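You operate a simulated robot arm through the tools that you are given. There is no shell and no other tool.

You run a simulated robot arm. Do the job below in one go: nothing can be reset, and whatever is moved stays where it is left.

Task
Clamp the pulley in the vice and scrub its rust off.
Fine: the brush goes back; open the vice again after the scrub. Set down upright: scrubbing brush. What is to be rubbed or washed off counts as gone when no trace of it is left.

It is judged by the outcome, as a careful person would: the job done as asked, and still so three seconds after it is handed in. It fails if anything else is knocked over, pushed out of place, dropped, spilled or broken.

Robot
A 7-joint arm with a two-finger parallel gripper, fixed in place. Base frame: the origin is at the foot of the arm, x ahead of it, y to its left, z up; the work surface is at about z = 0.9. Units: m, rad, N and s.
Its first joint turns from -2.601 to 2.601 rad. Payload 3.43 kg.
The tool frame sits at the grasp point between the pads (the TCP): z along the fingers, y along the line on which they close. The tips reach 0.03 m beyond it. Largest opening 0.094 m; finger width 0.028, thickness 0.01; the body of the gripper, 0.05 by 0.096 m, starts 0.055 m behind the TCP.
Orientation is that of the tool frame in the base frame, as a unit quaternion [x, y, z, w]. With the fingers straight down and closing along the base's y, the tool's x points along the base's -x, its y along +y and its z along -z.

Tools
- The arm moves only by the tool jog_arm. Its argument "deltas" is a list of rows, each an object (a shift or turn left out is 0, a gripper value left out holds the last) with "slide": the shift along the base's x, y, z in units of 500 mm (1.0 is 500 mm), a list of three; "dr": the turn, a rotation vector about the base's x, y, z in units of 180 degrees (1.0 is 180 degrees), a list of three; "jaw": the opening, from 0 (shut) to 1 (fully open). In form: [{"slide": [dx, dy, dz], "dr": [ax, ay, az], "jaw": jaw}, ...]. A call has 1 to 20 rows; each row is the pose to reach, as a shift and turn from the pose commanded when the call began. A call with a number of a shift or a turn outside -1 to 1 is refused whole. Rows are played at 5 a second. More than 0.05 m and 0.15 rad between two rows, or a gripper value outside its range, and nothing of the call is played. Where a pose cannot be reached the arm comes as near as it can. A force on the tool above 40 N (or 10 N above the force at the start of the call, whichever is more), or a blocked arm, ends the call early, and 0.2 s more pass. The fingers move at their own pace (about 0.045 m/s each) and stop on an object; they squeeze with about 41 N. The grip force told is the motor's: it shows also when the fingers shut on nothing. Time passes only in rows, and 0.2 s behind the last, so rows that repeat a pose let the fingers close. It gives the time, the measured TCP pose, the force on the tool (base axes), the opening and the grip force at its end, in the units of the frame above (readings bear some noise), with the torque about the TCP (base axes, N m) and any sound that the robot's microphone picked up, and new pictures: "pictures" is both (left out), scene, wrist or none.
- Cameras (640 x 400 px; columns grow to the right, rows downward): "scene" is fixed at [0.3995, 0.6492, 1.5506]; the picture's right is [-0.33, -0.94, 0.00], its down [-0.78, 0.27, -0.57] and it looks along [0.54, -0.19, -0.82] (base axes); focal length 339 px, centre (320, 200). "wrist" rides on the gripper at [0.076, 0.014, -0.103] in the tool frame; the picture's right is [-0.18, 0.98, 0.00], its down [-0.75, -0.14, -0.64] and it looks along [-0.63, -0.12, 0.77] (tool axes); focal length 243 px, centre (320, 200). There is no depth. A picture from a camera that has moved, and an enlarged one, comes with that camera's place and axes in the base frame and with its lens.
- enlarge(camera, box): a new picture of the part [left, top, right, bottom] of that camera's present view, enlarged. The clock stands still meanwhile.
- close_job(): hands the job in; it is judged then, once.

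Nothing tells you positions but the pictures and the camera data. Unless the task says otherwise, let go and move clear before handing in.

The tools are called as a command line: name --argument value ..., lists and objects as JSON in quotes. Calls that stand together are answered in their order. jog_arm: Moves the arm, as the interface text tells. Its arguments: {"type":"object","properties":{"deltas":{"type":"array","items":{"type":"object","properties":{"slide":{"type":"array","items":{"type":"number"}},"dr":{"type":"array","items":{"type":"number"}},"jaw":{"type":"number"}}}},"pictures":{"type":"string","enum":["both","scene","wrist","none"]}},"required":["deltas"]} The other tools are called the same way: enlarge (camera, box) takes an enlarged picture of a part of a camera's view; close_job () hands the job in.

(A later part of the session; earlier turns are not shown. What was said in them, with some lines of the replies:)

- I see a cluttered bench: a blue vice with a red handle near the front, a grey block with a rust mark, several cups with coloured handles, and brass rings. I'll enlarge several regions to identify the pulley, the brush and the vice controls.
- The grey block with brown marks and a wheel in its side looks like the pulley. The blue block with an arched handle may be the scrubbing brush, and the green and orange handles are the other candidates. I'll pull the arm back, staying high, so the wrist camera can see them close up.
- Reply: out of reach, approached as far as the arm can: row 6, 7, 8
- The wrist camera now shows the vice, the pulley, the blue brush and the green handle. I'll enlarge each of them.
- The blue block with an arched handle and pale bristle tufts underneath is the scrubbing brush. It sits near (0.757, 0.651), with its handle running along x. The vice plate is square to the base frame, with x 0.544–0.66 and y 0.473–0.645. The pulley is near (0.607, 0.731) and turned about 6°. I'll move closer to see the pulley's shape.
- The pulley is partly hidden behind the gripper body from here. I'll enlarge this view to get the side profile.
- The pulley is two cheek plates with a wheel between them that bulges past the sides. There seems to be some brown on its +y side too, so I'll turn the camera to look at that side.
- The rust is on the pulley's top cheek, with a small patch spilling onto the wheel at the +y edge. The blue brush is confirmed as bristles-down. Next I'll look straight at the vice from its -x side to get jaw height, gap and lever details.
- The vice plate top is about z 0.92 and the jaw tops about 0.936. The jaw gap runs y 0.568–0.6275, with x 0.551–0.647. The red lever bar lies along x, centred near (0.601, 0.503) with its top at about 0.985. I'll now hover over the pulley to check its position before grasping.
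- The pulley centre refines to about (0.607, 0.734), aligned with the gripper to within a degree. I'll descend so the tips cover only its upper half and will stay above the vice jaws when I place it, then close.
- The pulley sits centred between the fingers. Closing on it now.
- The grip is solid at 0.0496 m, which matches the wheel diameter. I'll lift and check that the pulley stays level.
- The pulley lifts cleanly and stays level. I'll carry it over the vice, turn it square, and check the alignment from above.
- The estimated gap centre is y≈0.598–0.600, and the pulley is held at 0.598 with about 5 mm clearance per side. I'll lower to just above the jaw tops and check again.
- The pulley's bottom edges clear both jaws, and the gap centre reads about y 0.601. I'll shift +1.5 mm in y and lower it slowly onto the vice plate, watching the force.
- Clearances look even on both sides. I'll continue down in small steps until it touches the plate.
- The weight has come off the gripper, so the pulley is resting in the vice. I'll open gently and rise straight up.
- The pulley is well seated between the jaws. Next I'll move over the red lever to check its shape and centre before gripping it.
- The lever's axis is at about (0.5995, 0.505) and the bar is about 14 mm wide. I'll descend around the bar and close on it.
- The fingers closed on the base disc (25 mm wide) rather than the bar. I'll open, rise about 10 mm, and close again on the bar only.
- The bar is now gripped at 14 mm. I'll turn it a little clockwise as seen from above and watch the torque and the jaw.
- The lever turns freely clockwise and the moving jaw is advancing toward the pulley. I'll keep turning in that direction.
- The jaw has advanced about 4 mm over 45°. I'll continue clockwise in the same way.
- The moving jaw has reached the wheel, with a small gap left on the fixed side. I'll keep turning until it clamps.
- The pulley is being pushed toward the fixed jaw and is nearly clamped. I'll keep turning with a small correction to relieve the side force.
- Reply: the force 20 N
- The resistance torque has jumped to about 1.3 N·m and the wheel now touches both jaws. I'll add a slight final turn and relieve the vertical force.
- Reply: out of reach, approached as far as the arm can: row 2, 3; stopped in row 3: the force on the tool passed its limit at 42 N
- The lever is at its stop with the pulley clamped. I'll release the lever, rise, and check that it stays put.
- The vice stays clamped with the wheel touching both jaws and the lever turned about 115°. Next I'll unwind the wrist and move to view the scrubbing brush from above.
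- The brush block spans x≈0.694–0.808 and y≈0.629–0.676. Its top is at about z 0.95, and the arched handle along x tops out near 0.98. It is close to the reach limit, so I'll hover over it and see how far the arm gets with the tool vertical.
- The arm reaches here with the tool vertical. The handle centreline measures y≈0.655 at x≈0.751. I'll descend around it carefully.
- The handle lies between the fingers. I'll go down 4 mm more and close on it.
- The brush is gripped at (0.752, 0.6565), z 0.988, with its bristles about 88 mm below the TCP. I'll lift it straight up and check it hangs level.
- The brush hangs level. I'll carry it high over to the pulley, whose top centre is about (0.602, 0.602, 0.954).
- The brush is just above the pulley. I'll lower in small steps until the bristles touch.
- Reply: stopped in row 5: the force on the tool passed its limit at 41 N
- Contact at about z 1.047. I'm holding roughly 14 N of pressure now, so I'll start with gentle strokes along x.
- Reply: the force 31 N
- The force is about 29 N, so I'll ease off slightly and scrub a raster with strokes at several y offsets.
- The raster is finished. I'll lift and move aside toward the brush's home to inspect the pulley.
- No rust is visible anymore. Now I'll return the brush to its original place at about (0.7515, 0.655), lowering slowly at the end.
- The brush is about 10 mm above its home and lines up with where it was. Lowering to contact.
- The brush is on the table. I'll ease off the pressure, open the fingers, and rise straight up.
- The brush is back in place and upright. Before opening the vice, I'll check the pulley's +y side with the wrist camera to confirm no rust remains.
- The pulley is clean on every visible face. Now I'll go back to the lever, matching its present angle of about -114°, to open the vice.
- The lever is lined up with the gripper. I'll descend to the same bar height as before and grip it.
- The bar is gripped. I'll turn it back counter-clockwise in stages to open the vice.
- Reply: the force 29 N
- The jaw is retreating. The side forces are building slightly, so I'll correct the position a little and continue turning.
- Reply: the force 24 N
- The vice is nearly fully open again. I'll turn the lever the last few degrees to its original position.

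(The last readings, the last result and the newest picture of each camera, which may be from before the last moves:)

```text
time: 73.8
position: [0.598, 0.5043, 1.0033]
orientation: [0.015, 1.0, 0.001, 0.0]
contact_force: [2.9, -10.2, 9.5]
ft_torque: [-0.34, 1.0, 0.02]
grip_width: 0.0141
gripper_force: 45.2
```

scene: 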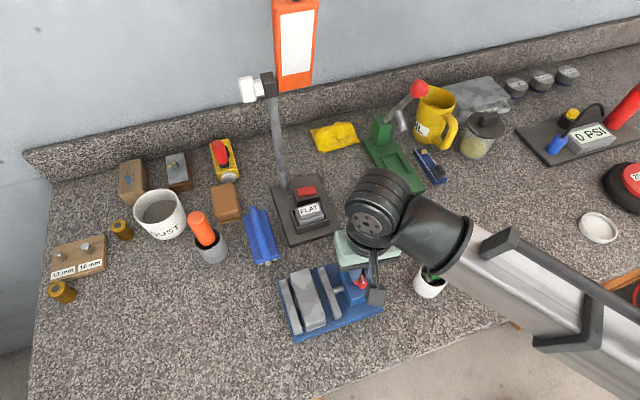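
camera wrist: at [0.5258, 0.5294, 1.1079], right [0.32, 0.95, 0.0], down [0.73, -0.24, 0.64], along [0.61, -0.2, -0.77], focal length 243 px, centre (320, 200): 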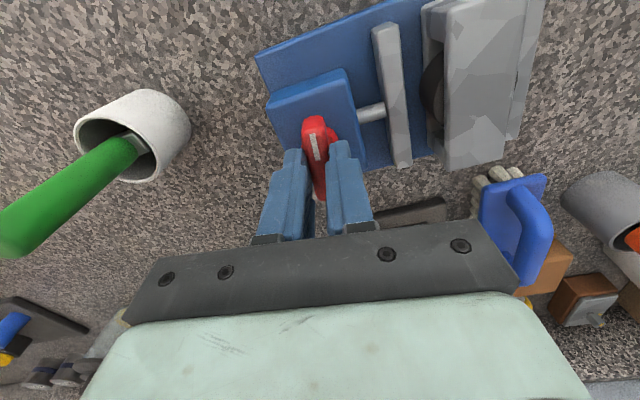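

Now I'll release the lever, rise clear, and pull back to inspect.

jog_arm --deltas '[{"slide": [0, 0, 0], "jaw": 0.2}, {"slide": [0, 0, 0], "jaw": 0.5}, {"slide": [0, 0, 0], "jaw": 0.5}, {"slide": [0, 0, 0.04], "jaw": 0.5}, {"slide": [0, 0, 0.1], "jaw": 0.5}, {"slide": [0, 0, 0.16], "jaw": 0.5}, {"slide": [0.04, 0, 0.22], "jaw": 0.5}, {"slide": [0.1, 0.02, 0.24], "jaw": 0.5}, {"slide": [0.16, 0.04, 0.24], "jaw": 0.5}, {"slide": [0.2, 0.06, 0.26], "jaw": 0.5}, {"slide": [0.2, 0.06, 0.26], "jaw": 0.5}]' --pictures "both"

enlarge --camera "scene" --box '[260, 250, 390, 350]'

enlarge --camera "scene" --box '[200, 170, 320, 270]'

```text
time: 76.2
position: [0.6982, 0.5364, 1.1341]
orientation: [0.015, 1.0, 0.001, -0.001]
contact_force: [-0.3, 0.2, 0.3]
ft_torque: [0.02, 0.02, 0.01]
grip_width: 0.0471
gripper_force: 0.1
camera wrist: at [0.6235, 0.5525, 1.2375], right [0.21, 0.98, 0.0], down [0.75, -0.16, 0.64], along [0.63, -0.14, -0.77], focal length 243 px, centre (320, 200)
```

scene: 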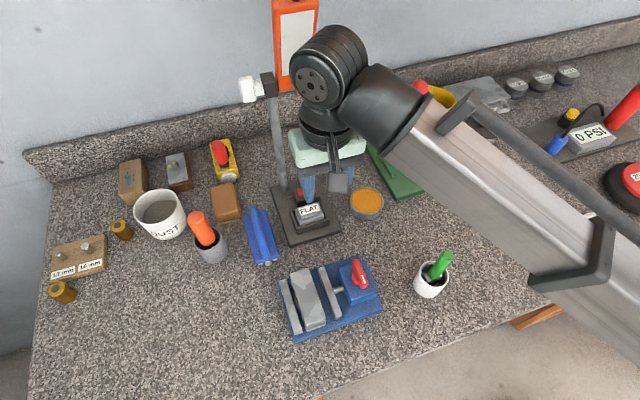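
wrist: 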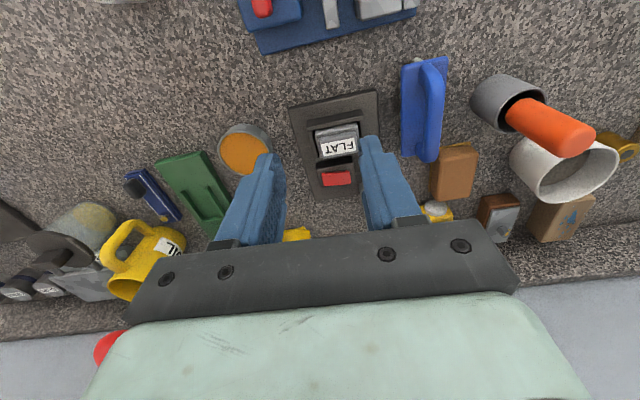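

```text
4.00 times, centred on (325, 300) of scene
camera zoom: at [0.3995, 0.6492, 1.5506], right [-0.33, -0.94, 0.0], down [-0.78, 0.27, -0.57], along [0.54, -0.19, -0.82], focal length 1355 px, centre (300, -200)
```

zoom: 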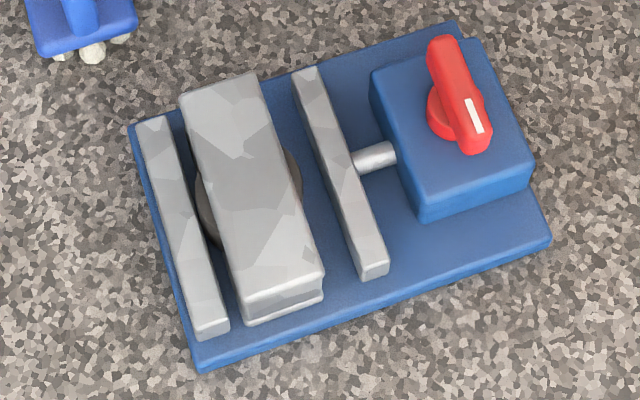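

```text
4.00 times, centred on (260, 220) of scene
camera zoom: at [0.3995, 0.6492, 1.5506], right [-0.33, -0.94, 0.0], down [-0.78, 0.27, -0.57], along [0.54, -0.19, -0.82], focal length 1355 px, centre (560, 120)
```

zoom: 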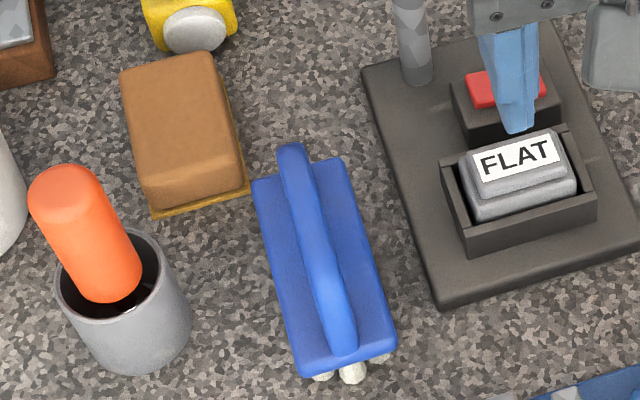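

The vice is open with its lever back where it started, and the pulley sits clean between the jaws. The brush stands upright at its original spot and nothing else has moved. The gripper is empty and clear, so I'm handing the job in.

close_job

```text
The job is handed in.
```

The job is done and handed in. I clamped the pulley in the vice and scrubbed it with the brush, and zoomed pictures from two angles showed no rust left.

- **Brush:** it is back at its original spot, standing upright on its bristles, within about 2 mm of where it was.
- **Vice:** it is open again, with the lever returned to its starting position. The pulley is still sitting between the open jaws.
- **Everything else:** nothing else looks moved in the last scene picture, and the gripper was empty and clear when I handed in.
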